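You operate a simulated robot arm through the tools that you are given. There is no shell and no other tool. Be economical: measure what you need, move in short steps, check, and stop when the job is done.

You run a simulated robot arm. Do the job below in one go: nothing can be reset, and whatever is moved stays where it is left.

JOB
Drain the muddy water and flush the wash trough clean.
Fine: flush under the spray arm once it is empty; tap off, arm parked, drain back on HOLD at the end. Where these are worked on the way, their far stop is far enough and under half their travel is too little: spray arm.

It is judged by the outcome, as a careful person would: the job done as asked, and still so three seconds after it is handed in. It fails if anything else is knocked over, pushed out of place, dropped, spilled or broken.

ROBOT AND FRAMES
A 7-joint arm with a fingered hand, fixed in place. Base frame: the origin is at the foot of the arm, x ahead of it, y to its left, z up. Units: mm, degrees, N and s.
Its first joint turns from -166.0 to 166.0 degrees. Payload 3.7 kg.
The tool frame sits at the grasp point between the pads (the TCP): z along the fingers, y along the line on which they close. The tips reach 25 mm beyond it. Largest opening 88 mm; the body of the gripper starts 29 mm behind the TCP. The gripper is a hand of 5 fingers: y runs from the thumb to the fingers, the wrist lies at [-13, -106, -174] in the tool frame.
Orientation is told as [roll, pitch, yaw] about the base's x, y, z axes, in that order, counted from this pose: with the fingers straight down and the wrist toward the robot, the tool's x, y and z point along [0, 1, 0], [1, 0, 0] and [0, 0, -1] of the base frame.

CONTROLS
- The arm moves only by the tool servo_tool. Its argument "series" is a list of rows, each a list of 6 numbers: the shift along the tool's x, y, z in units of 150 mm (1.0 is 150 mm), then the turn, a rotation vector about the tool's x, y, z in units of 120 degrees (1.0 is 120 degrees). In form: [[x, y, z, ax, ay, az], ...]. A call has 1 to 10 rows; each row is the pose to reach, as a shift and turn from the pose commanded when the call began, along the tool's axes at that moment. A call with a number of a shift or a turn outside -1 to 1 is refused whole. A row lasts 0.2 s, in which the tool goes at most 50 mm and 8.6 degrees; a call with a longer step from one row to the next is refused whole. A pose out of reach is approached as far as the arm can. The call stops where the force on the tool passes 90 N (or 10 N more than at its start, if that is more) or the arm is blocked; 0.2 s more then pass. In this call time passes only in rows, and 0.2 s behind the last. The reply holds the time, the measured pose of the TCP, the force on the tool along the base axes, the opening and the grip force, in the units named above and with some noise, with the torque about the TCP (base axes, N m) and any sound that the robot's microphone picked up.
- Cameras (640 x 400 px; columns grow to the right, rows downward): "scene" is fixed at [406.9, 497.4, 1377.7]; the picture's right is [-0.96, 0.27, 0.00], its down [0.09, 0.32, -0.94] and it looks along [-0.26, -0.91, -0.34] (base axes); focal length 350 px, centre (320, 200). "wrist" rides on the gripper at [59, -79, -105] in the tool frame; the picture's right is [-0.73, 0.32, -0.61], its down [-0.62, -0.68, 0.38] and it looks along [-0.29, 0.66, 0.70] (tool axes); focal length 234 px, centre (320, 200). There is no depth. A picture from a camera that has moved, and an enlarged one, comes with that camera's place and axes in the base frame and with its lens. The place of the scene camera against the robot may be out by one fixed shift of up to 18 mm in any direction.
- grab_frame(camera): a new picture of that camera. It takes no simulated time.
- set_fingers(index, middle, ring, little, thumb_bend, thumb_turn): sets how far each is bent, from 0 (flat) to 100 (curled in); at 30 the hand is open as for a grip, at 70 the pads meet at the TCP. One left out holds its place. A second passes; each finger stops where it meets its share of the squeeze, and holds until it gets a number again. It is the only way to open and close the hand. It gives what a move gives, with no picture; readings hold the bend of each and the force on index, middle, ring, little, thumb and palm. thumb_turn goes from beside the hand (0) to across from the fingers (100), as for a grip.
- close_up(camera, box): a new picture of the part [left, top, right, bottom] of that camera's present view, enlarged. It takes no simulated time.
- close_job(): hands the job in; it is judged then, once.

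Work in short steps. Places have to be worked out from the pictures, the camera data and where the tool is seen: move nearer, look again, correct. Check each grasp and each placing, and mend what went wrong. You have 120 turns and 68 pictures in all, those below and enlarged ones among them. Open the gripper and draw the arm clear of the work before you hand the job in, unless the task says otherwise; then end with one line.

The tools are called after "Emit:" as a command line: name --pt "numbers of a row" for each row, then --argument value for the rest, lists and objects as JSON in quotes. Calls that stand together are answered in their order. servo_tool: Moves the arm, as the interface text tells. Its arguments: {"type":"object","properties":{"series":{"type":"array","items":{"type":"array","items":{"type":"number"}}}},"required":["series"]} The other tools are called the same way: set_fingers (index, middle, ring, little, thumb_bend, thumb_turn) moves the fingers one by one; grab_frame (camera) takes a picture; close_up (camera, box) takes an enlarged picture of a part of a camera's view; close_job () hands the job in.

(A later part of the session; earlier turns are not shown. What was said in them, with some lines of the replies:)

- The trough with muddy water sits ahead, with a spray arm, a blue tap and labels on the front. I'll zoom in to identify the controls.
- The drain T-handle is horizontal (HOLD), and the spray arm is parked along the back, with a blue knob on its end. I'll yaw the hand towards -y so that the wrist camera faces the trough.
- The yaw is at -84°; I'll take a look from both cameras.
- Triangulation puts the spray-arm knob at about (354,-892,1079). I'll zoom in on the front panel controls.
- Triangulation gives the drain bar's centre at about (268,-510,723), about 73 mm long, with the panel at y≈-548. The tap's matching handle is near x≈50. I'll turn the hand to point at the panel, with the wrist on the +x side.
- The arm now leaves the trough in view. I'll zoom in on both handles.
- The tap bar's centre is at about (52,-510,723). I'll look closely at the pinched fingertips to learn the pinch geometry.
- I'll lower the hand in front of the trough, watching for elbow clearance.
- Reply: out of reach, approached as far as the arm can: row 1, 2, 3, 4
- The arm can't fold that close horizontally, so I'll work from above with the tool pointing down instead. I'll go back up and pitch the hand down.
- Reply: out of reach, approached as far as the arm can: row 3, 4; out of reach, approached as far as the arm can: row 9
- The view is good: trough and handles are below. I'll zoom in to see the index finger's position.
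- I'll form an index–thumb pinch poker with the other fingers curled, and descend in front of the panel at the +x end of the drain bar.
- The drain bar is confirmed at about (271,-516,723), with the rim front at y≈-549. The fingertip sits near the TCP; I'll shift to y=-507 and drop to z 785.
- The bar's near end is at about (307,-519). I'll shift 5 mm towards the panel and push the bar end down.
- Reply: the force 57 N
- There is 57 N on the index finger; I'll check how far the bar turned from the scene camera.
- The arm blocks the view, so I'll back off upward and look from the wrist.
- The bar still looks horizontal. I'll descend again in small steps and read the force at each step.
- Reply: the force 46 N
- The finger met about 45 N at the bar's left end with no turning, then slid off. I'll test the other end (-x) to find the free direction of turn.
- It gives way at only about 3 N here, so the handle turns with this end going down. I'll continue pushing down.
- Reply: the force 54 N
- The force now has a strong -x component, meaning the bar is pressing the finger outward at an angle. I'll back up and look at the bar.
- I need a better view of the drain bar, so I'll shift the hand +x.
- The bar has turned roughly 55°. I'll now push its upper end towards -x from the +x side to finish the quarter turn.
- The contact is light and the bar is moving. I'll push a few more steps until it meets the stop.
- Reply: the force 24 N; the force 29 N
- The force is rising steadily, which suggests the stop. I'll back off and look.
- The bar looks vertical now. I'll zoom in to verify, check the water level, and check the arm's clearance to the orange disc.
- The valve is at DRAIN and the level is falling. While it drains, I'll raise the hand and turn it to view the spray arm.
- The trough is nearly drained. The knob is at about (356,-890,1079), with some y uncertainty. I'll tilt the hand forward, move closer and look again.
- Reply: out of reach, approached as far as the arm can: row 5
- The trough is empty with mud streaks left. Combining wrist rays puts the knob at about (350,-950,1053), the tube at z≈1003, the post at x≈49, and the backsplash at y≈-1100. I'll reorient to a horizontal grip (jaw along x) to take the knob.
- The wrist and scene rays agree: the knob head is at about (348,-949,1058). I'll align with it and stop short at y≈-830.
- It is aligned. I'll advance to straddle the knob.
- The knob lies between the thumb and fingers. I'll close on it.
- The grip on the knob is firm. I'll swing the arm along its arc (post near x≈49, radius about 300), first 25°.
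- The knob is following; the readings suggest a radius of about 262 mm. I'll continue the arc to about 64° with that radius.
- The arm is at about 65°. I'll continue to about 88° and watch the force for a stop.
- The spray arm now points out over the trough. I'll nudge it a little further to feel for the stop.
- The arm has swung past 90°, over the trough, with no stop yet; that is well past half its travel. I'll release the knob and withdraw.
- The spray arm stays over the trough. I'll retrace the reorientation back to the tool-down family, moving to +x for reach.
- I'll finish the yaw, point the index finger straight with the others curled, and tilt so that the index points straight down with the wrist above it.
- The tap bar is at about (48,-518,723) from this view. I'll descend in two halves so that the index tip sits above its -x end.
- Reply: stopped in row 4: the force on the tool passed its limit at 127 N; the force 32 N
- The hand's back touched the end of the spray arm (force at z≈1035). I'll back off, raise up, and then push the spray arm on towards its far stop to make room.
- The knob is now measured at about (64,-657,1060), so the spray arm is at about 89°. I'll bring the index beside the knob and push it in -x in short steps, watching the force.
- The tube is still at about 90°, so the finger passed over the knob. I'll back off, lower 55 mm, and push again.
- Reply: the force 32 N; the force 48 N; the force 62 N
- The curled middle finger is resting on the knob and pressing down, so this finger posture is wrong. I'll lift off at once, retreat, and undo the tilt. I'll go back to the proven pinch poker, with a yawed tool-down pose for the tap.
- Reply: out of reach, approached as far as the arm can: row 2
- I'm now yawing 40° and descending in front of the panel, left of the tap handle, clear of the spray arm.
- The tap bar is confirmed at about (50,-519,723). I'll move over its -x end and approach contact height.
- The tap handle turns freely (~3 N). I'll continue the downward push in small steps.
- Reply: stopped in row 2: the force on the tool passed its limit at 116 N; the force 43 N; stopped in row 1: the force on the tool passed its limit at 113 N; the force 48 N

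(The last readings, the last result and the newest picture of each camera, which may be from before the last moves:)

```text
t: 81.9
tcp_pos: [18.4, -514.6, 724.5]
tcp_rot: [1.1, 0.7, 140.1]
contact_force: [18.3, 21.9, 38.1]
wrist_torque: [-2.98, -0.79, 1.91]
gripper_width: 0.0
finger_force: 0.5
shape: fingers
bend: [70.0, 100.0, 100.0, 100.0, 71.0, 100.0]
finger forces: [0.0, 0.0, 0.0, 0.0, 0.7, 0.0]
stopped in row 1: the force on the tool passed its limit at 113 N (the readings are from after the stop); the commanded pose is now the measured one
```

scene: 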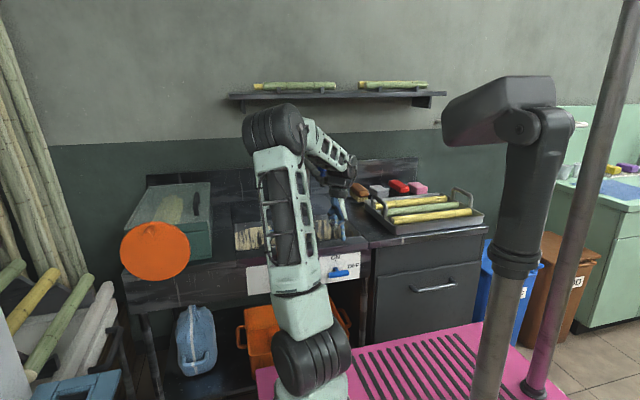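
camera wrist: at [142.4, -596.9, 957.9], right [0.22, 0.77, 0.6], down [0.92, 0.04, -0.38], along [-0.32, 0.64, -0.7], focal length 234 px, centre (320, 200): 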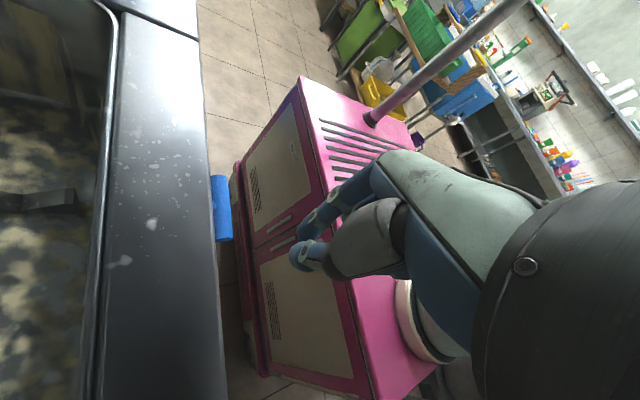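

The palm touched the rim at this height, so the bar is partly turned. I'll lift, go to the raised +x end and push it towards -x.

Emit:
servo_tool --pt "-0.02 0 -0.15 0 0 0" --pt "-0.03 0.01 -0.433 0 0 0" --pt "-0.17 -0.16 -0.433 0 0 0" --pt "-0.31 -0.33 -0.433 0 0 0" --pt "-0.44 -0.49 -0.433 0 0 0"

Emit:
close_up --camera "wrist" --box '[120, 100, 400, 300]'

```text
t: 83.1
tcp_pos: [116.1, -509.8, 787.6]
tcp_rot: [1.1, 0.7, 140.0]
contact_force: [-0.9, 0.8, 0.0]
wrist_torque: [0.02, 0.01, 0.02]
gripper_width: 0.3
finger_force: 0.1
shape: fingers
bend: [70.0, 100.0, 100.0, 100.0, 70.0, 100.0]
finger forces: [0.0, 0.0, 0.0, 0.0, 0.0, 0.0]
```

```text
2.00 times, centred on (260, 200) of wrist
camera zoom: at [138.8, -603.8, 894.5], right [0.22, 0.78, 0.59], down [0.92, 0.03, -0.39], along [-0.32, 0.63, -0.71], focal length 468 px, centre (440, 200)
```

zoom: 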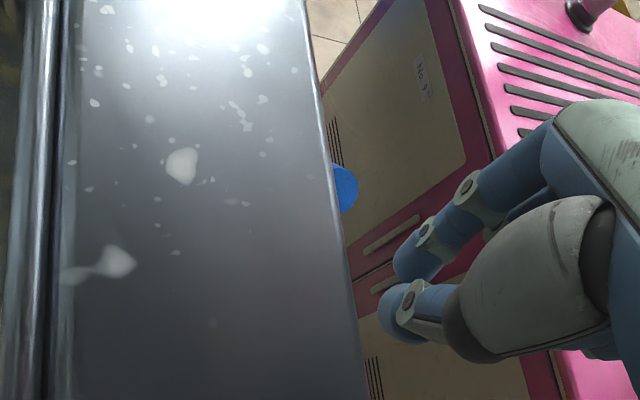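

The raised end is at about (68,-515,742), turned around 40°. I'll lower and push it towards -x.

Emit:
servo_tool --pt "0 0 0.13 0 0 0" --pt "0 0 0.25 0 0 0" --pt "0.0857 0.102 0.25 0 0 0"

Emit:
servo_tool --pt "0.0428 0.051 0 0 0 0" --pt "0.0857 0.102 0 0 0 0"

Emit:
servo_tool --pt "0.0343 0.041 0 0 0 0"

Emit:
servo_tool --pt "0.0257 0.0306 0 0 0 0"

```text
t: 83.9
tcp_pos: [97.0, -512.9, 750.1]
tcp_rot: [1.1, 0.8, 140.3]
contact_force: [0.2, -0.3, 0.1]
wrist_torque: [-0.02, 0.01, -0.02]
gripper_width: 0.0
finger_force: 0.0
shape: fingers
bend: [70.0, 100.0, 100.0, 100.0, 70.0, 100.0]
finger forces: [0.0, 0.0, 0.0, 0.0, 0.1, 0.0]
```

```text
t: 84.5
tcp_pos: [76.5, -511.9, 750.4]
tcp_rot: [1.1, 0.7, 140.2]
contact_force: [1.7, 0.5, 0.9]
wrist_torque: [-0.01, 0.05, -0.02]
gripper_width: 0.1
finger_force: 1.3
shape: fingers
bend: [70.0, 100.0, 100.0, 100.0, 70.0, 100.0]
finger forces: [2.0, 0.0, 0.0, 0.0, 0.0, 0.0]
```

```text
t: 84.9
tcp_pos: [69.9, -510.9, 749.6]
tcp_rot: [1.0, 0.7, 140.1]
contact_force: [10.8, 6.8, 3.8]
wrist_torque: [0.05, 0.02, -0.05]
gripper_width: 0.0
finger_force: 6.5
shape: fingers
bend: [70.0, 100.0, 100.0, 100.0, 69.0, 100.0]
finger forces: [13.0, 0.0, 0.0, 0.0, 0.0, 0.0]
```

```text
t: 85.3
tcp_pos: [66.2, -510.7, 749.2]
tcp_rot: [0.9, 0.7, 140.1]
contact_force: [35.5, 20.7, 3.2]
wrist_torque: [0.07, -0.05, -0.21]
gripper_width: 0.0
finger_force: 20.5
shape: fingers
bend: [70.0, 100.0, 100.0, 100.0, 67.0, 100.0]
finger forces: [40.9, 0.0, 0.1, 0.0, 0.1, 0.0]
```

The stop is reached. I'll back off a bit and check that the water runs.

Emit:
servo_tool --pt "-0.08 -0.1 0 0 0 0" --pt "-0.16 -0.2 -0.15 0 0 0" --pt "-0.16 -0.2 -0.4 0 0 0"

Emit:
grab_frame --camera "scene"

```text
t: 86.1
tcp_pos: [101.3, -510.6, 810.3]
tcp_rot: [1.0, 0.7, 140.1]
contact_force: [0.5, 0.3, 0.4]
wrist_torque: [0.02, 0.0, 0.03]
gripper_width: 0.1
finger_force: 0.0
shape: fingers
bend: [70.0, 100.0, 100.0, 100.0, 70.0, 100.0]
finger forces: [0.0, 0.0, 0.0, 0.1, 0.1, 0.1]
```

```text
8 pictures are left
```

scene: 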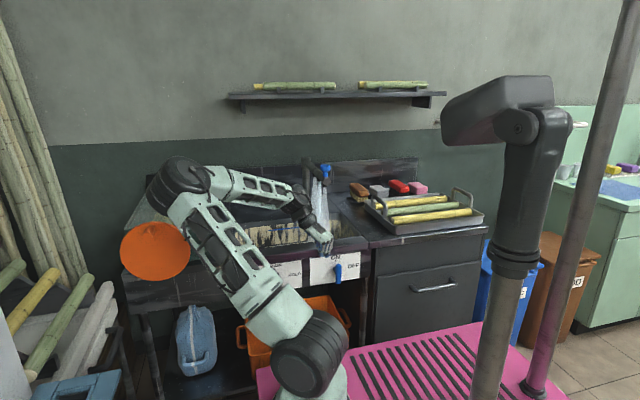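

Water is spraying into the trough and the tap is at ON. I'll wait while it flushes.

Emit:
servo_tool --pt "0 0 0 0 0 0" --pt "0 0 0 0 0 0" --pt "0 0 0 0 0 0" --pt "0 0 0 0 0 0" --pt "0 0 0 0 0 0" --pt "0 0 0 0 0 0" --pt "0 0 0 0 0 0" --pt "0 0 0 0 0 0" --pt "0 0 0 0 0 0" --pt "0 0 0 0 0 0"

Emit:
servo_tool --pt "0 0 0 0 0 0" --pt "0 0 0 0 0 0" --pt "0 0 0 0 0 0" --pt "0 0 0 0 0 0" --pt "0 0 0 0 0 0" --pt "0 0 0 0 0 0" --pt "0 0 0 0 0 0" --pt "0 0 0 0 0 0" --pt "0 0 0 0 0 0" --pt "0 0 0 0 0 0"

Emit:
servo_tool --pt "0 0 0 0 0 0" --pt "0 0 0 0 0 0" --pt "0 0 0 0 0 0" --pt "0 0 0 0 0 0" --pt "0 0 0 0 0 0" --pt "0 0 0 0 0 0" --pt "0 0 0 0 0 0" --pt "0 0 0 0 0 0" --pt "0 0 0 0 0 0" --pt "0 0 0 0 0 0"

Emit:
servo_tool --pt "0 0 0 0 0 0" --pt "0 0 0 0 0 0" --pt "0 0 0 0 0 0" --pt "0 0 0 0 0 0" --pt "0 0 0 0 0 0" --pt "0 0 0 0 0 0" --pt "0 0 0 0 0 0" --pt "0 0 0 0 0 0" --pt "0 0 0 0 0 0" --pt "0 0 0 0 0 0"

Emit:
close_up --camera "scene" --box '[220, 150, 380, 290]'

```text
t: 88.3
tcp_pos: [102.2, -511.9, 809.2]
tcp_rot: [1.1, 0.7, 140.1]
contact_force: [-0.4, -0.9, 0.2]
wrist_torque: [-0.02, 0.02, -0.02]
gripper_width: 0.1
finger_force: 0.1
shape: fingers
bend: [70.0, 100.0, 100.0, 100.0, 70.0, 100.0]
finger forces: [0.0, 0.0, 0.1, 0.0, 0.0, 0.0]
```

```text
t: 90.5
tcp_pos: [101.4, -511.0, 809.8]
tcp_rot: [1.2, 0.7, 140.1]
contact_force: [0.1, -0.3, 0.2]
wrist_torque: [0.02, 0.02, -0.02]
gripper_width: 0.0
finger_force: 0.1
shape: fingers
bend: [70.0, 100.0, 100.0, 100.0, 70.0, 100.0]
finger forces: [0.0, 0.0, 0.1, 0.0, 0.0, 0.0]
```

```text
t: 92.7
tcp_pos: [101.9, -510.4, 810.1]
tcp_rot: [1.0, 0.7, 140.2]
contact_force: [0.3, -0.1, -0.4]
wrist_torque: [0.03, -0.02, -0.02]
gripper_width: 0.0
finger_force: 0.0
shape: fingers
bend: [70.0, 100.0, 100.0, 100.0, 70.0, 100.0]
finger forces: [0.1, 0.0, 0.1, 0.0, 0.0, 0.0]
```

```text
t: 94.9
tcp_pos: [101.6, -510.4, 810.2]
tcp_rot: [1.0, 0.7, 140.1]
contact_force: [-0.4, -0.3, -0.7]
wrist_torque: [0.02, 0.0, -0.01]
gripper_width: 0.1
finger_force: 0.0
shape: fingers
bend: [70.0, 100.0, 100.0, 100.0, 70.0, 100.0]
finger forces: [0.0, 0.1, 0.0, 0.1, 0.0, 0.0]
```

```text
2.86 times, centred on (300, 220) of scene
camera zoom: at [406.9, 497.4, 1377.7], right [-0.96, 0.27, 0.0], down [0.09, 0.32, -0.94], along [-0.26, -0.91, -0.34], focal length 1000 px, centre (377, 143)
```

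zoom: 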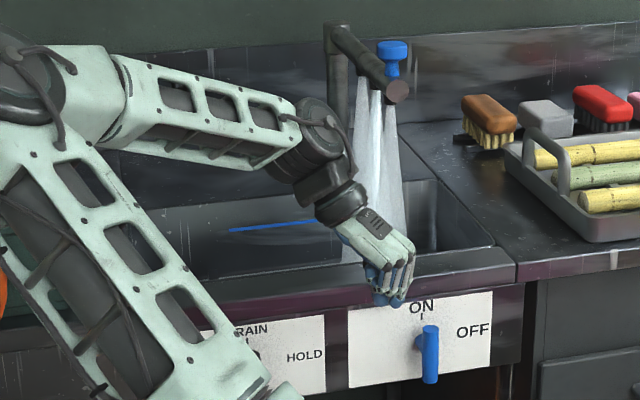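

The trough looks clean. I'll now move to the -x side of the tap's upper end to turn it back to OFF.

Emit:
servo_tool --pt "0.129 0.153 0 0 0 0" --pt "0.257 0.307 0 0 0 0" --pt "0.386 0.46 0 0 0 0" --pt "0.386 0.46 0.2 0 0 0" --pt "0.386 0.46 0.39 0 0 0"

Emit:
servo_tool --pt "-0.0429 -0.051 0 0 0 0" --pt "-0.0858 -0.102 0 0 0 0"

Emit:
servo_tool --pt "-0.0429 -0.051 0 0 0 0" --pt "-0.0858 -0.102 0 0 0 0"

Emit:
servo_tool --pt "-0.0429 -0.051 0 0 0 0"

```text
t: 96.1
tcp_pos: [10.9, -514.8, 751.2]
tcp_rot: [1.1, 0.7, 140.2]
contact_force: [0.1, 0.5, 0.3]
wrist_torque: [-0.01, 0.01, 0.02]
gripper_width: 0.2
finger_force: 0.1
shape: fingers
bend: [70.0, 100.0, 100.0, 100.0, 70.0, 100.0]
finger forces: [0.0, 0.1, 0.0, 0.1, 0.0, 0.0]
```

```text
t: 96.7
tcp_pos: [30.5, -512.3, 751.6]
tcp_rot: [1.1, 0.8, 140.1]
contact_force: [-2.1, 0.4, 1.0]
wrist_torque: [0.0, 0.04, 0.0]
gripper_width: 0.0
finger_force: 0.9
shape: fingers
bend: [70.0, 100.0, 100.0, 100.0, 71.0, 100.0]
finger forces: [0.0, 0.0, 0.0, 0.1, 2.1, 0.0]
```

```text
t: 97.3
tcp_pos: [51.0, -511.9, 753.3]
tcp_rot: [1.1, 0.7, 140.1]
contact_force: [-1.5, 0.0, 1.8]
wrist_torque: [-0.01, 0.03, -0.04]
gripper_width: 0.0
finger_force: 0.9
shape: fingers
bend: [69.0, 100.0, 100.0, 100.0, 71.0, 100.0]
finger forces: [0.0, 0.0, 0.0, 0.0, 2.4, 0.1]
```

```text
t: 97.7
tcp_pos: [61.3, -511.4, 751.6]
tcp_rot: [1.2, 0.7, 140.1]
contact_force: [-0.8, -0.4, 1.4]
wrist_torque: [0.01, -0.02, 0.01]
gripper_width: 0.0
finger_force: 0.3
shape: fingers
bend: [69.0, 100.0, 100.0, 100.0, 71.0, 100.0]
finger forces: [0.0, 0.1, 0.1, 0.0, 1.5, 0.1]
```

It is turning easily. I'll move a bit further in +x and then push down onto that end until the stop.

Emit:
servo_tool --pt "-0.0429 -0.051 0 0 0 0" --pt "-0.06 -0.07 0.02 0 0 0"

Emit:
servo_tool --pt "0 0 0.033 0 0 0"

Emit:
servo_tool --pt "0 0 0.02 0 0 0"

```text
t: 98.3
tcp_pos: [75.7, -513.0, 748.8]
tcp_rot: [1.1, 0.7, 140.1]
contact_force: [-0.8, -0.1, 0.0]
wrist_torque: [-0.04, -0.04, -0.02]
gripper_width: 0.0
finger_force: 0.2
shape: fingers
bend: [70.0, 100.0, 100.0, 100.0, 70.0, 100.0]
finger forces: [0.1, 0.0, 0.0, 0.0, 0.7, 0.0]
```

```text
t: 98.7
tcp_pos: [75.4, -511.8, 743.9]
tcp_rot: [1.0, 0.7, 140.1]
contact_force: [-0.4, 0.5, 1.9]
wrist_torque: [-0.01, -0.01, -0.01]
gripper_width: 0.0
finger_force: 1.1
shape: fingers
bend: [70.0, 100.0, 100.0, 100.0, 70.0, 100.0]
finger forces: [2.4, 0.0, 0.0, 0.0, 0.1, 0.1]
```

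```text
t: 99.1
tcp_pos: [74.1, -512.4, 742.0]
tcp_rot: [1.2, 0.6, 140.0]
contact_force: [3.5, 8.3, 44.4]
wrist_torque: [-0.02, -0.08, -0.06]
gripper_width: 0.1
finger_force: 23.3
shape: fingers
bend: [71.0, 100.0, 100.0, 100.0, 70.0, 100.0]
finger forces: [23.9, 0.0, 0.0, 0.0, 22.4, 0.0]
```

The tap is at its OFF stop. I'll lift, move along to the drain handle, and check the trough before closing it.

Emit:
servo_tool --pt "0 0 -0.22 0 0 0" --pt "0 0 -0.45 0 0 0" --pt "-0.168 -0.2 -0.45 0 0 0" --pt "-0.336 -0.4 -0.45 0 0 0" --pt "-0.505 -0.6 -0.45 0 0 0" --pt "-0.673 -0.802 -0.45 0 0 0" --pt "-0.673 -0.802 -0.45 0 0 0" --pt "-0.673 -0.802 -0.45 0 0 0" --pt "-0.673 -0.802 -0.45 0 0 0" --pt "-0.673 -0.802 -0.45 0 0 0"

Emit:
servo_tool --pt "0 0 0 0 0 0" --pt "0 0 0 0 0 0" --pt "0 0 0 0 0 0" --pt "0 0 0 0 0 0" --pt "0 0 0 0 0 0" --pt "0 0 0 0 0 0" --pt "0 0 0 0 0 0" --pt "0 0 0 0 0 0" --pt "0 0 0 0 0 0" --pt "0 0 0 0 0 0"

Emit:
servo_tool --pt "0 0 0 0 0 0" --pt "0 0 0 0 0 0" --pt "0 0 0 0 0 0" --pt "0 0 0 0 0 0" --pt "0 0 0 0 0 0" --pt "0 0 0 0 0 0" --pt "0 0 0 0 0 0" --pt "0 0 0 0 0 0" --pt "0 0 0 0 0 0" --pt "0 0 0 0 0 0"

Emit:
grab_frame --camera "scene"

```text
t: 101.3
tcp_pos: [232.2, -510.6, 807.1]
tcp_rot: [1.1, 0.7, 140.1]
contact_force: [-0.1, -0.7, 0.3]
wrist_torque: [0.0, -0.02, -0.01]
gripper_width: 0.3
finger_force: 0.0
shape: fingers
bend: [70.0, 100.0, 100.0, 100.0, 70.0, 100.0]
finger forces: [0.0, 0.1, 0.1, 0.0, 0.0, 0.0]
```

```text
t: 103.5
tcp_pos: [232.4, -511.0, 806.5]
tcp_rot: [1.1, 0.8, 140.1]
contact_force: [0.0, -0.5, -0.2]
wrist_torque: [0.02, -0.01, 0.01]
gripper_width: 0.0
finger_force: 0.0
shape: fingers
bend: [70.0, 100.0, 100.0, 100.0, 70.0, 100.0]
finger forces: [0.0, 0.0, 0.0, 0.0, 0.0, 0.0]
```

```text
t: 105.7
tcp_pos: [233.1, -511.4, 806.7]
tcp_rot: [1.1, 0.8, 140.1]
contact_force: [-0.6, 0.0, -0.1]
wrist_torque: [-0.03, 0.04, 0.0]
gripper_width: 0.0
finger_force: 0.0
shape: fingers
bend: [70.0, 100.0, 100.0, 100.0, 70.0, 100.0]
finger forces: [0.1, 0.0, 0.1, 0.0, 0.0, 0.0]
```

```text
6 pictures are left
```

scene: 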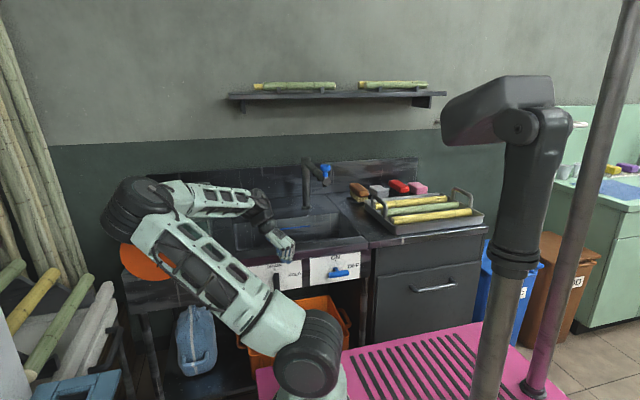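

The tap is off and the trough is clean and empty. I'll push the drain bar's upper end towards +x.

Emit:
servo_tool --pt "0 0 0.2 0 0 0" --pt "0 0 0.37 0 0 0" --pt "-0.0429 -0.051 0.37 0 0 0" --pt "-0.0858 -0.102 0.37 0 0 0"

Emit:
servo_tool --pt "-0.0429 -0.051 0 0 0 0" --pt "-0.0858 -0.102 0 0 0 0"

Emit:
servo_tool --pt "-0.0429 -0.051 0 0 0 0" --pt "-0.0858 -0.102 0 0 0 0" --pt "-0.1 -0.12 0.02 0 0 0"

Emit:
servo_tool --pt "0 0 0.033 0 0 0"

Emit:
servo_tool --pt "0 0 0.02 0 0 0"

```text
t: 106.7
tcp_pos: [253.9, -511.3, 751.2]
tcp_rot: [1.1, 0.7, 140.1]
contact_force: [-1.9, 0.0, 1.2]
wrist_torque: [-0.04, 0.03, 0.0]
gripper_width: 0.2
finger_force: 1.5
shape: fingers
bend: [70.0, 100.0, 100.0, 100.0, 71.0, 100.0]
finger forces: [0.1, 0.0, 0.0, 0.1, 2.9, 0.0]
```

```text
t: 107.3
tcp_pos: [273.1, -512.3, 751.5]
tcp_rot: [1.1, 0.7, 140.1]
contact_force: [-1.9, 0.2, 0.2]
wrist_torque: [0.02, 0.02, 0.03]
gripper_width: 0.0
finger_force: 0.9
shape: fingers
bend: [69.0, 100.0, 100.0, 100.0, 72.0, 100.0]
finger forces: [0.0, 0.0, 0.0, 0.0, 2.3, 0.0]
```

```text
t: 108.1
tcp_pos: [296.2, -512.1, 749.7]
tcp_rot: [1.1, 0.7, 140.2]
contact_force: [-0.4, -0.5, 1.0]
wrist_torque: [-0.01, 0.01, -0.02]
gripper_width: 0.1
finger_force: 0.3
shape: fingers
bend: [70.0, 100.0, 100.0, 100.0, 70.0, 100.0]
finger forces: [0.0, 0.0, 0.0, 0.0, 0.6, 0.0]
```

```text
t: 108.5
tcp_pos: [296.8, -511.7, 744.6]
tcp_rot: [1.2, 0.7, 140.0]
contact_force: [1.3, 0.9, 1.7]
wrist_torque: [-0.01, -0.03, 0.01]
gripper_width: 0.0
finger_force: 1.8
shape: fingers
bend: [70.0, 100.0, 100.0, 100.0, 70.0, 100.0]
finger forces: [1.4, 0.1, 0.0, 0.0, 0.8, 0.0]
```

```text
t: 108.9
tcp_pos: [295.1, -511.0, 743.3]
tcp_rot: [1.3, 0.6, 140.1]
contact_force: [3.5, 7.3, 39.5]
wrist_torque: [-0.02, -0.04, -0.06]
gripper_width: 0.0
finger_force: 20.8
shape: fingers
bend: [71.0, 100.0, 100.0, 100.0, 70.0, 100.0]
finger forces: [22.5, 0.1, 0.0, 0.1, 19.2, 0.1]
```

The drain is at the HOLD stop. Now I'll raise and reorient (retracing the known path) to grip the spray knob and park the arm.

Emit:
servo_tool --pt "0 0 -0.25 0 0 0" --pt "0 0 -0.5 0 0 0" --pt "0 0 -0.75 0 0 0" --pt "0 0 -1.0 0 0 0"

Emit:
servo_tool --pt "0 0 -0.2 0 0 -0.07" --pt "0 0 -0.4 0 0 -0.14" --pt "0 0 -0.6 0 0 -0.21" --pt "0 0 -0.8 0 0 -0.28" --pt "0 0 -1.0 0 0 -0.35" --pt "0 0 -1.0 0 0 -0.42" --pt "0 0 -1.0 0 0 -0.49" --pt "0 0 -1.0 0 0 -0.56" --pt "0 0 -1.0 0 0 -0.63" --pt "0 0 -1.0 0 0 -0.7"

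Emit:
servo_tool --pt "0 0 -0.2 0 0 -0.07" --pt "0 0 -0.4 0 0 -0.14" --pt "0 0 -0.6 0 0 -0.21" --pt "0 0 -0.7 0 0 -0.28" --pt "0 0 -0.7 0 0 -0.35" --pt "0 0 -0.7 0 0 -0.383"

Emit:
set_fingers --index 30 --middle 30 --thumb_bend 25 --thumb_turn 98

```text
t: 109.9
tcp_pos: [297.5, -508.5, 893.0]
tcp_rot: [1.1, 0.7, 140.2]
contact_force: [0.2, 0.1, -0.4]
wrist_torque: [0.03, 0.02, 0.0]
gripper_width: 0.2
finger_force: 0.0
shape: fingers
bend: [70.0, 100.0, 100.0, 100.0, 70.0, 100.0]
finger forces: [0.0, 0.0, 0.0, 0.0, 0.0, 0.1]
```

```text
t: 112.1
tcp_pos: [297.4, -505.5, 1039.6]
tcp_rot: [0.8, -1.0, -135.7]
contact_force: [-1.0, -0.2, 0.4]
wrist_torque: [0.01, 0.0, 0.02]
gripper_width: 0.2
finger_force: 0.1
shape: fingers
bend: [70.0, 100.0, 100.0, 100.0, 70.0, 100.0]
finger forces: [0.1, 0.1, 0.0, 0.0, 0.0, 0.1]
```

```text
t: 113.5
tcp_pos: [297.2, -502.3, 1145.1]
tcp_rot: [-0.2, -1.2, -89.9]
contact_force: [0.1, -0.1, 0.2]
wrist_torque: [0.03, 0.04, 0.03]
gripper_width: 0.0
finger_force: 0.2
shape: fingers
bend: [70.0, 100.0, 100.0, 100.0, 70.0, 100.0]
finger forces: [0.0, 0.0, 0.0, 0.0, 0.0, 0.1]
```

```text
t: 114.5
tcp_pos: [297.8, -502.6, 1146.0]
tcp_rot: [-0.3, -1.3, -89.9]
contact_force: [1.3, -0.1, 0.0]
wrist_torque: [-0.03, 0.0, -0.01]
gripper_width: 88.2
finger_force: 0.0
shape: fingers
bend: [30.0, 30.0, 100.0, 100.0, 25.0, 95.0]
finger forces: [0.0, 0.0, 0.0, 0.0, 0.0, 0.0]
```

I'll pitch forward and then roll into the horizontal-jaw pose.

Emit:
servo_tool --pt "0 0.1 0 -0.07 0 0" --pt "0 0.2 0 -0.14 0 0" --pt "0 0.3 0 -0.21 0 0" --pt "0 0.4 0 -0.28 0 0" --pt "0 0.5 0 -0.35 0 0" --pt "0 0.55 0 -0.42 0 0" --pt "0 0.55 0 -0.49 0 0" --pt "0 0.55 0 -0.56 0 0" --pt "0 0.55 0 -0.63 0 0" --pt "0 0.55 0 -0.7 0 0"

Emit:
servo_tool --pt "0 0 0 -0.039 0 0"

Emit:
servo_tool --pt "0 0 0 0 0 -0.07" --pt "0 0 0 0 0 -0.14" --pt "0 0 0 0 0 -0.21" --pt "0 0 0 0 0 -0.28" --pt "0 0 0 0 0 -0.35" --pt "0 0 0 0 0 -0.42" --pt "0 0 0 0 0 -0.49" --pt "0 0 0 0 0 -0.56" --pt "0 0 0 0 0 -0.63" --pt "0 0 0 0 0 -0.7"

Emit:
servo_tool --pt "0 0 0 0 0 -0.05"

```text
t: 116.7
tcp_pos: [296.3, -586.6, 1148.6]
tcp_rot: [-0.7, -77.0, -89.0]
contact_force: [0.3, 0.5, 0.2]
wrist_torque: [0.01, 0.01, 0.02]
gripper_width: 88.4
finger_force: 0.0
shape: fingers
bend: [30.0, 30.0, 100.0, 100.0, 25.0, 95.0]
finger forces: [0.0, 0.0, 0.0, 0.1, 0.1, 0.0]
out of reach, approached as far as the arm can: row 10
```

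```text
t: 117.1
tcp_pos: [296.4, -585.3, 1147.3]
tcp_rot: [-0.8, -77.0, -89.1]
contact_force: [0.5, 0.4, -0.1]
wrist_torque: [0.01, 0.01, 0.02]
gripper_width: 88.2
finger_force: 0.1
shape: fingers
bend: [30.0, 30.0, 100.0, 100.0, 25.0, 95.0]
finger forces: [0.0, 0.0, 0.1, 0.1, 0.0, 0.1]
out of reach, approached as far as the arm can: row 1
```

```text
t: 119.3
tcp_pos: [296.5, -585.5, 1146.6]
tcp_rot: [-76.7, -5.5, -1.2]
contact_force: [0.0, 0.0, -0.6]
wrist_torque: [0.0, 0.03, 0.01]
gripper_width: 88.5
finger_force: 0.1
shape: fingers
bend: [30.0, 30.0, 100.0, 100.0, 25.0, 95.0]
finger forces: [0.0, 0.0, 0.1, 0.0, 0.0, 0.0]
```

```text
t: 119.7
tcp_pos: [296.8, -585.1, 1148.3]
tcp_rot: [-76.9, 0.3, 0.1]
contact_force: [0.8, -0.3, -0.9]
wrist_torque: [-0.01, 0.03, 0.0]
gripper_width: 88.6
finger_force: 0.0
shape: fingers
bend: [30.0, 30.0, 100.0, 100.0, 25.0, 95.0]
finger forces: [0.0, 0.1, 0.0, 0.0, 0.1, 0.1]
```

The tool is pitched 13° short, so I'll correct that and then move above the knob's position at z≈1148.

Emit:
servo_tool --pt "0 -0.1 0 0 -0.055 0" --pt "0 -0.3 0 0 -0.109 0" --pt "0 -0.6 0 0 -0.109 0" --pt "0 -0.9 0 0 -0.109 0"

Emit:
servo_tool --pt "0 -0.22 0.2 0 0 0" --pt "0 -0.44 0.4 0 0 0" --pt "0 -0.67 0.6 0 0 0"

Emit:
grab_frame --camera "wrist"

```text
t: 120.7
tcp_pos: [199.9, -620.3, 1189.6]
tcp_rot: [-89.7, -0.4, -0.7]
contact_force: [0.1, 0.4, -0.2]
wrist_torque: [0.04, -0.01, -0.01]
gripper_width: 88.4
finger_force: 0.1
shape: fingers
bend: [30.0, 30.0, 100.0, 100.0, 25.0, 95.0]
finger forces: [0.1, 0.1, 0.1, 0.1, 0.0, 0.1]
out of reach, approached as far as the arm can: row 2, 3, 4
```

```text
t: 121.5
tcp_pos: [101.7, -709.5, 1189.1]
tcp_rot: [-89.8, 0.3, 0.1]
contact_force: [-0.7, -0.5, 0.7]
wrist_torque: [-0.01, -0.04, 0.0]
gripper_width: 88.6
finger_force: 0.0
shape: fingers
bend: [30.0, 30.0, 100.0, 100.0, 25.0, 95.0]
finger forces: [0.1, 0.1, 0.0, 0.0, 0.1, 0.0]
```

```text
5 pictures are left
camera wrist: at [20.4, -606.0, 1130.5], right [0.32, 0.61, 0.73], down [-0.68, -0.39, 0.63], along [0.66, -0.69, 0.29], focal length 234 px, centre (320, 200)
```

wrist: 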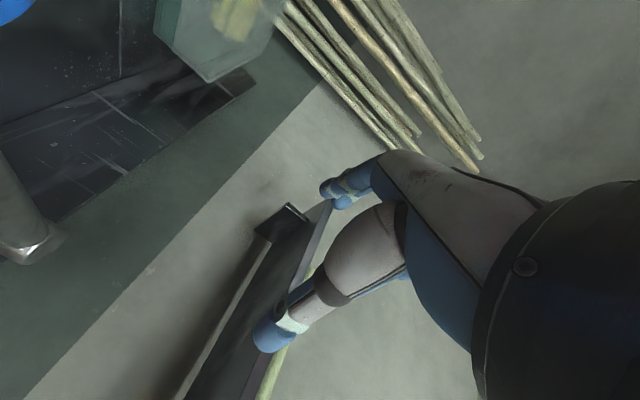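

The knob shows at about (62,-665,1060). I'll align above it and lower so the open hand straddles it.

Emit:
servo_tool --pt "0 -0.13 -0.1 0 0 0" --pt "0 -0.267 -0.18 0 0 0"

Emit:
servo_tool --pt "0.22 0 0 0 0 0" --pt "0.44 0 0 0 0 0" --pt "0.66 0 0 0 0 0" --pt "0.86 0 0 0 0 0"

Emit:
grab_frame --camera "wrist"

```text
t: 122.1
tcp_pos: [62.5, -692.6, 1197.1]
tcp_rot: [-89.9, 0.1, -0.2]
contact_force: [-0.9, -0.3, 0.4]
wrist_torque: [0.01, 0.03, 0.0]
gripper_width: 88.2
finger_force: 0.0
shape: fingers
bend: [30.0, 30.0, 100.0, 100.0, 25.0, 95.0]
finger forces: [0.0, 0.0, 0.1, 0.0, 0.1, 0.0]
out of reach, approached as far as the arm can: row 2
```

```text
t: 123.1
tcp_pos: [77.2, -749.6, 1111.7]
tcp_rot: [-89.7, -0.1, -0.5]
contact_force: [0.7, -0.6, -0.4]
wrist_torque: [0.0, -0.02, -0.01]
gripper_width: 88.0
finger_force: 0.1
shape: fingers
bend: [30.0, 30.0, 100.0, 100.0, 25.0, 95.0]
finger forces: [0.0, 0.0, 0.0, 0.0, 0.0, 0.0]
out of reach, approached as far as the arm can: row 1, 2, 3, 4
```

```text
4 pictures are left
camera wrist: at [-0.9, -644.4, 1052.2], right [0.33, 0.6, 0.73], down [-0.69, -0.38, 0.62], along [0.65, -0.7, 0.29], focal length 234 px, centre (320, 200)
```

wrist: 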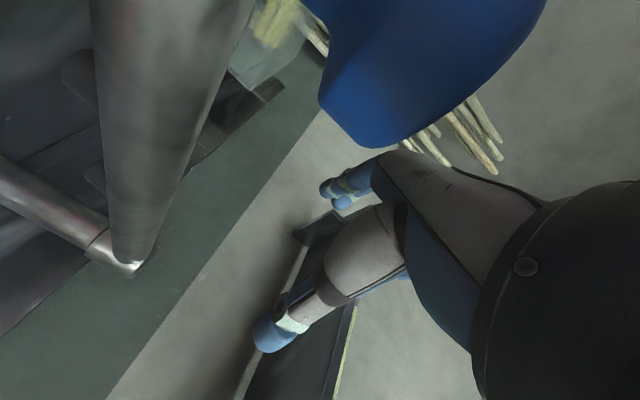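

This arm configuration can't reach down here. I'll back out and use the tool-down poker from the knob's -x side instead: first retreat up and to +x, then roll and pitch back to tool-down.

Emit:
servo_tool --pt "-0.3 0 0 0 0 0" --pt "-0.45 0.2 0 0 0 0" --pt "-0.5 0.45 -0.1 0 0 0" --pt "-0.5 0.7 -0.25 0 0 0" --pt "-0.5 1.0 -0.4 0 0 0"

Emit:
servo_tool --pt "0 0 0 0 0 0.07" --pt "0 0 0 0 0 0.14" --pt "0 0 0 0 0 0.21" --pt "0 0 0 0 0 0.28" --pt "0 0 0 0 0 0.35" --pt "0 0 0 0 0 0.42" --pt "0 0 0 0 0 0.49" --pt "0 0 0 0 0 0.56" --pt "0 0 0 0 0 0.63" --pt "0 0 0 0 0 0.7"

Emit:
servo_tool --pt "0 0 0 0 0 0.05"

Emit:
servo_tool --pt "0 0 0 0.07 0 0" --pt "0 0 0 0.14 0 0" --pt "0 0 0 0.21 0 0" --pt "0 0 0 0.28 0 0" --pt "0 0 0 0.35 0 0" --pt "0 0 0 0.42 0 0" --pt "0 0 0 0.49 0 0" --pt "0 0 0 0.56 0 0" --pt "0 0 0 0.63 0 0" --pt "0 0 0 0.7 0 0"

Emit:
set_fingers --index 70 --middle 70 --ring 70 --little 70 --thumb_bend 70

```text
refused: row 5 steps farther than a row can; nothing moved
```

```text
t: 125.3
tcp_pos: [77.5, -749.5, 1111.6]
tcp_rot: [-89.2, -83.8, -0.6]
contact_force: [-0.1, -0.9, 0.1]
wrist_torque: [0.0, -0.02, -0.09]
gripper_width: 88.3
finger_force: 0.1
shape: fingers
bend: [30.0, 30.0, 100.0, 100.0, 25.0, 95.0]
finger forces: [0.1, 0.1, 0.1, 0.0, 0.0, 0.0]
```

```text
t: 125.7
tcp_pos: [76.6, -750.6, 1112.1]
tcp_rot: [-83.0, -89.9, -6.9]
contact_force: [0.5, -0.9, 0.1]
wrist_torque: [0.0, -0.02, -0.07]
gripper_width: 88.2
finger_force: 0.1
shape: fingers
bend: [30.0, 30.0, 100.0, 100.0, 25.0, 95.0]
finger forces: [0.0, 0.0, 0.0, 0.0, 0.1, 0.0]
```

```text
t: 127.9
tcp_pos: [78.8, -749.6, 1111.9]
tcp_rot: [-0.1, -5.7, -90.0]
contact_force: [-0.2, 0.8, -1.0]
wrist_torque: [-0.03, 0.0, -0.02]
gripper_width: 88.5
finger_force: 0.1
shape: fingers
bend: [30.0, 30.0, 100.0, 100.0, 25.0, 95.0]
finger forces: [0.1, 0.0, 0.1, 0.0, 0.1, 0.1]
```

```text
t: 128.9
tcp_pos: [78.9, -749.3, 1112.1]
tcp_rot: [-0.2, -6.0, -89.9]
contact_force: [0.5, -0.1, -0.2]
wrist_torque: [-0.01, -0.01, -0.03]
gripper_width: 0.0
finger_force: 0.0
shape: fingers
bend: [70.0, 70.0, 70.0, 70.0, 70.0, 100.0]
finger forces: [0.1, 0.0, 0.1, 0.0, 0.0, 0.0]
```

I'm now tool-down above the tube at (79,-749,1112). I'll shift to its -x side, lower beside it and push +x in steps.

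Emit:
servo_tool --pt "-0.2 0 0 0 0 0" --pt "-0.4 0 0 0 0 0" --pt "-0.6 0 0 0 0 0"

Emit:
servo_tool --pt "0 0 0.2 0 0 0" --pt "0 0 0.4 0 0 0" --pt "0 0 0.6 0 0 0" --pt "0 0 0.72 0 0 0"

Emit:
grab_frame --camera "wrist"

```text
t: 129.7
tcp_pos: [-12.7, -750.9, 1113.0]
tcp_rot: [-0.2, -5.9, -89.8]
contact_force: [-0.5, 0.9, 0.4]
wrist_torque: [0.01, -0.01, 0.02]
gripper_width: 0.0
finger_force: 0.0
shape: fingers
bend: [70.0, 70.0, 70.0, 70.0, 70.0, 100.0]
finger forces: [0.0, 0.1, 0.0, 0.0, 0.1, 0.0]
```

```text
t: 130.7
tcp_pos: [-10.4, -762.7, 1006.0]
tcp_rot: [-0.2, -6.0, -89.9]
contact_force: [0.3, -0.4, 0.0]
wrist_torque: [-0.01, -0.02, 0.01]
gripper_width: 0.1
finger_force: 0.1
shape: fingers
bend: [70.0, 70.0, 70.0, 70.0, 70.0, 100.0]
finger forces: [0.0, 0.1, 0.1, 0.1, 0.0, 0.0]
```

```text
3 pictures are left
camera wrist: at [46.7, -672.7, 1101.1], right [-0.72, -0.26, 0.64], down [-0.63, 0.64, -0.45], along [-0.29, -0.73, -0.62], focal length 234 px, centre (320, 200)
```

wrist: 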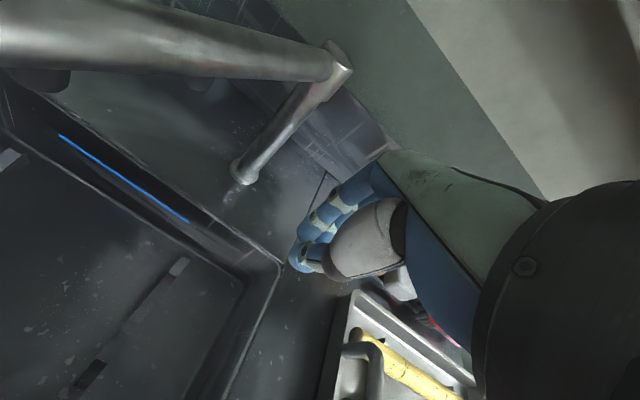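

The tube now stands at about 72° (nudged during the roll), and the fingers are beside it at its height on the -x side. I'll push +x.

Emit:
servo_tool --pt "0.25 0 0 0 0 0" --pt "0.5 0 0 0 0 0" --pt "0.75 0 0 0 0 0" --pt "1.0 0.03 0 0 0 0"

Emit:
servo_tool --pt "0.2 0.05 0 0 0 0" --pt "0.4 0.15 0 0 0 0" --pt "0.55 0.3 0 0 0 0"

```text
t: 131.7
tcp_pos: [136.2, -764.6, 1004.8]
tcp_rot: [-0.2, -6.0, -90.0]
contact_force: [-0.6, 1.3, 0.7]
wrist_torque: [-0.02, -0.01, -0.01]
gripper_width: 0.1
finger_force: 0.1
shape: fingers
bend: [70.0, 70.0, 70.0, 70.0, 70.0, 100.0]
finger forces: [0.1, 0.1, 0.0, 0.0, 0.0, 0.1]
```

```text
t: 132.5
tcp_pos: [219.4, -810.9, 1007.7]
tcp_rot: [-0.3, -5.9, -89.9]
contact_force: [0.1, 0.0, -0.6]
wrist_torque: [0.0, -0.02, 0.04]
gripper_width: 0.0
finger_force: 0.0
shape: fingers
bend: [70.0, 70.0, 70.0, 70.0, 70.0, 100.0]
finger forces: [0.0, 0.1, 0.0, 0.1, 0.0, 0.0]
```

The force is near zero, so either the arm swings freely or I've missed contact. I'll tilt the hand forward 39° for reach and then look.

Emit:
servo_tool --pt "0 0 0 -0.07 0 0" --pt "0 0 0 -0.14 0 0" --pt "0 0 0 -0.21 0 0" --pt "0 0 0 -0.28 0 0" --pt "0 0 0 -0.325 0 0"

Emit:
grab_frame --camera "wrist"

```text
t: 133.7
tcp_pos: [224.6, -809.5, 1009.6]
tcp_rot: [-0.2, -45.2, -89.4]
contact_force: [0.9, 0.1, 0.3]
wrist_torque: [0.01, 0.03, -0.05]
gripper_width: 0.0
finger_force: 0.1
shape: fingers
bend: [70.0, 70.0, 70.0, 70.0, 70.0, 100.0]
finger forces: [0.1, 0.0, 0.1, 0.0, 0.0, 0.1]
```

```text
2 pictures are left
camera wrist: at [282.2, -679.2, 1028.4], right [-0.73, 0.2, 0.66], down [-0.63, 0.2, -0.75], along [-0.28, -0.96, -0.02], focal length 234 px, centre (320, 200)
```

wrist: 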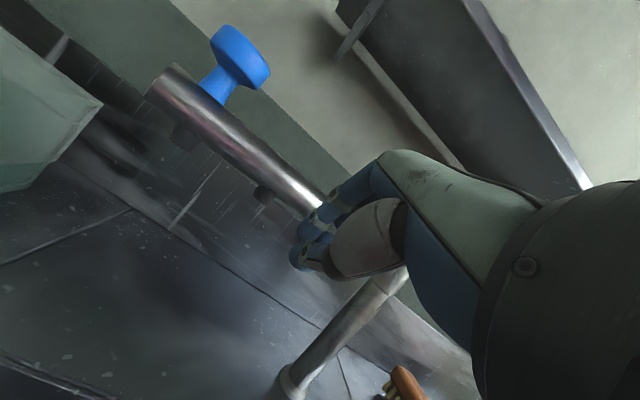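

The knob is now at about (330,-840), so the spray arm is at about 22° and does follow. I'll push it -y to the parked stop in steps.

Emit:
servo_tool --pt "0.1 0.12 0.12 0 0 0" --pt "0.15 0.24 0.24 0 0 0" --pt "0.15 0.35 0.35 0 0 0"

Emit:
servo_tool --pt "0 0.08 0.08 0 0 0"

Emit:
servo_tool --pt "0 0.06 0.06 0 0 0"

```text
t: 134.5
tcp_pos: [243.2, -885.1, 1009.9]
tcp_rot: [-0.3, -45.0, -89.7]
contact_force: [-0.3, 0.2, 0.7]
wrist_torque: [0.05, 0.01, -0.05]
gripper_width: 0.0
finger_force: 0.0
shape: fingers
bend: [70.0, 70.0, 70.0, 70.0, 70.0, 100.0]
finger forces: [0.0, 0.1, 0.0, 0.0, 0.1, 0.0]
```

```text
t: 134.9
tcp_pos: [243.1, -901.4, 1008.6]
tcp_rot: [-0.3, -45.0, -89.7]
contact_force: [0.1, 0.1, 0.7]
wrist_torque: [0.0, 0.02, -0.03]
gripper_width: 0.2
finger_force: 0.0
shape: fingers
bend: [70.0, 70.0, 70.0, 70.0, 70.0, 100.0]
finger forces: [0.1, 0.2, 0.0, 0.0, 0.0, 0.1]
```

```text
t: 135.3
tcp_pos: [243.6, -913.1, 1010.1]
tcp_rot: [-0.3, -45.0, -89.7]
contact_force: [0.8, 11.2, 3.2]
wrist_torque: [-0.11, 0.07, -0.15]
gripper_width: 0.1
finger_force: 5.7
shape: fingers
bend: [70.0, 71.0, 71.0, 70.0, 70.0, 100.0]
finger forces: [0.1, 7.3, 4.0, 0.0, 0.0, 0.0]
```

Contact is at 11 N. I'll push a little more to confirm it is the parked stop.

Emit:
servo_tool --pt "0 0.03 0.03 0 0 0"

Emit:
servo_tool --pt "0 0.025 0.025 0 0 0"

```text
t: 135.7
tcp_pos: [243.0, -916.6, 1011.9]
tcp_rot: [-0.3, -45.2, -89.7]
contact_force: [-1.3, 38.7, 14.3]
wrist_torque: [-0.3, 0.16, -0.44]
gripper_width: 0.0
finger_force: 19.5
shape: fingers
bend: [70.0, 72.0, 72.0, 70.0, 69.0, 100.0]
finger forces: [9.0, 16.8, 13.2, 0.0, 0.1, 0.0]
```

```text
t: 136.1
tcp_pos: [244.0, -922.4, 1012.1]
tcp_rot: [-0.2, -45.3, -89.7]
contact_force: [-4.4, 66.8, 21.1]
wrist_torque: [-0.42, 0.27, -0.87]
gripper_width: 0.1
finger_force: 33.5
shape: fingers
bend: [71.0, 72.0, 72.0, 71.0, 66.0, 100.0]
finger forces: [19.4, 23.2, 18.7, 5.8, 0.1, 0.1]
```

The spray arm is firmly against its parked stop. I'll withdraw straight back, open the hand and draw the arm clear.

Emit:
servo_tool --pt "0 -0.15 -0.15 0 0 0" --pt "0 -0.35 -0.35 0 0 0" --pt "0 -0.5 -0.6 0 0 0" --pt "0 -0.6 -0.85 0 0 0"

Emit:
servo_tool --pt "0 -0.15 -0.25 0 0 0" --pt "0 -0.3 -0.5 0 0 0" --pt "0 -0.45 -0.75 0.07 0 0" --pt "0 -0.5 -0.9 0.14 0 0"

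Emit:
set_fingers --index 30 --middle 30 --ring 30 --little 30 --thumb_bend 30

Emit:
grab_frame --camera "wrist"

```text
t: 137.1
tcp_pos: [243.4, -772.2, 1034.4]
tcp_rot: [-0.2, -44.9, -89.8]
contact_force: [1.0, 0.5, 0.0]
wrist_torque: [-0.03, 0.02, -0.05]
gripper_width: 0.0
finger_force: 0.0
shape: fingers
bend: [70.0, 70.0, 70.0, 70.0, 70.0, 100.0]
finger forces: [0.1, 0.0, 0.0, 0.0, 0.1, 0.0]
```

```text
t: 138.1
tcp_pos: [243.0, -622.5, 1077.4]
tcp_rot: [-0.1, -28.1, -89.9]
contact_force: [-0.1, -0.4, -0.9]
wrist_torque: [0.04, 0.02, -0.01]
gripper_width: 0.0
finger_force: 0.0
shape: fingers
bend: [70.0, 70.0, 70.0, 70.0, 70.0, 100.0]
finger forces: [0.0, 0.0, 0.1, 0.0, 0.0, 0.1]
```

```text
t: 139.1
tcp_pos: [242.4, -621.9, 1077.6]
tcp_rot: [-0.2, -28.3, -89.8]
contact_force: [-0.6, 0.1, 0.3]
wrist_torque: [-0.02, 0.0, 0.01]
gripper_width: 84.4
finger_force: 0.0
shape: fingers
bend: [30.0, 30.0, 30.0, 30.0, 30.0, 96.0]
finger forces: [0.0, 0.0, 0.0, 0.0, 0.0, 0.0]
```

```text
1 pictures are left
camera wrist: at [300.9, -503.7, 1133.7], right [-0.72, 0.0, 0.69], down [-0.63, 0.42, -0.66], along [-0.29, -0.91, -0.3], focal length 234 px, centre (320, 200)
```

wrist: 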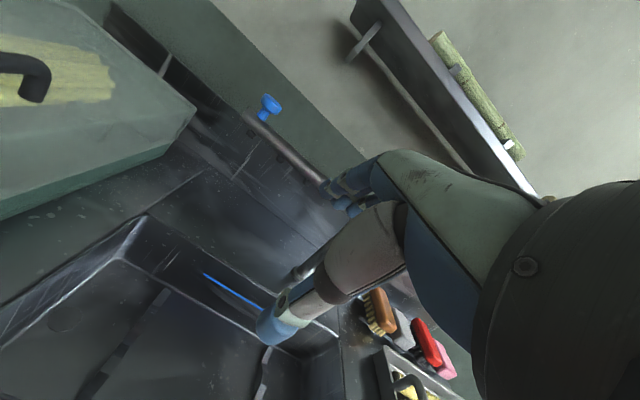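

The spray arm is parked at its original place and the trough is clean. I'll draw the arm further up and clear, then take the last look at the handles.

Emit:
servo_tool --pt "0.2 -0.15 -0.2 0.05 0 0" --pt "0.4 -0.3 -0.4 0.1 0 0" --pt "0.6 -0.4 -0.6 0.15 0 0" --pt "0.8 -0.4 -0.8 0.2 0 0"

Emit:
close_up --camera "scene" --box '[100, 130, 420, 330]'

```text
t: 140.1
tcp_pos: [362.9, -514.6, 1156.2]
tcp_rot: [-0.2, -4.1, -89.9]
contact_force: [-0.4, 0.0, 0.0]
wrist_torque: [0.03, -0.02, 0.01]
gripper_width: 84.7
finger_force: 0.0
shape: fingers
bend: [30.0, 30.0, 30.0, 30.0, 30.0, 96.0]
finger forces: [0.0, 0.0, 0.0, 0.1, 0.1, 0.0]
```

```text
2.00 times, centred on (260, 230) of scene
camera zoom: at [406.9, 497.4, 1377.7], right [-0.96, 0.27, 0.0], down [0.09, 0.32, -0.94], along [-0.26, -0.91, -0.34], focal length 700 px, centre (440, 140)
```

zoom: 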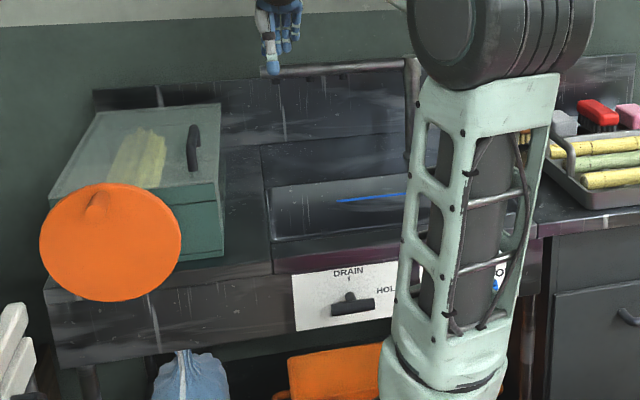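

The drain is on HOLD, the spray arm is parked, the trough is clean, and the tap was seen off earlier at its OFF stop. The hand is open and clear, so I'm handing the job in.

Emit:
close_job

```text
The job is handed in.
```

The muddy water is drained and the trough flushed clean under the spray arm; the tap is off, the spray arm parked, the drain back on HOLD, and the hand open and clear. During the job the hand bumped the end of the spray arm (127 N), pressed on its knob (about 59 N) and hit the trough rim (116 N); I saw no damage in the later pictures.
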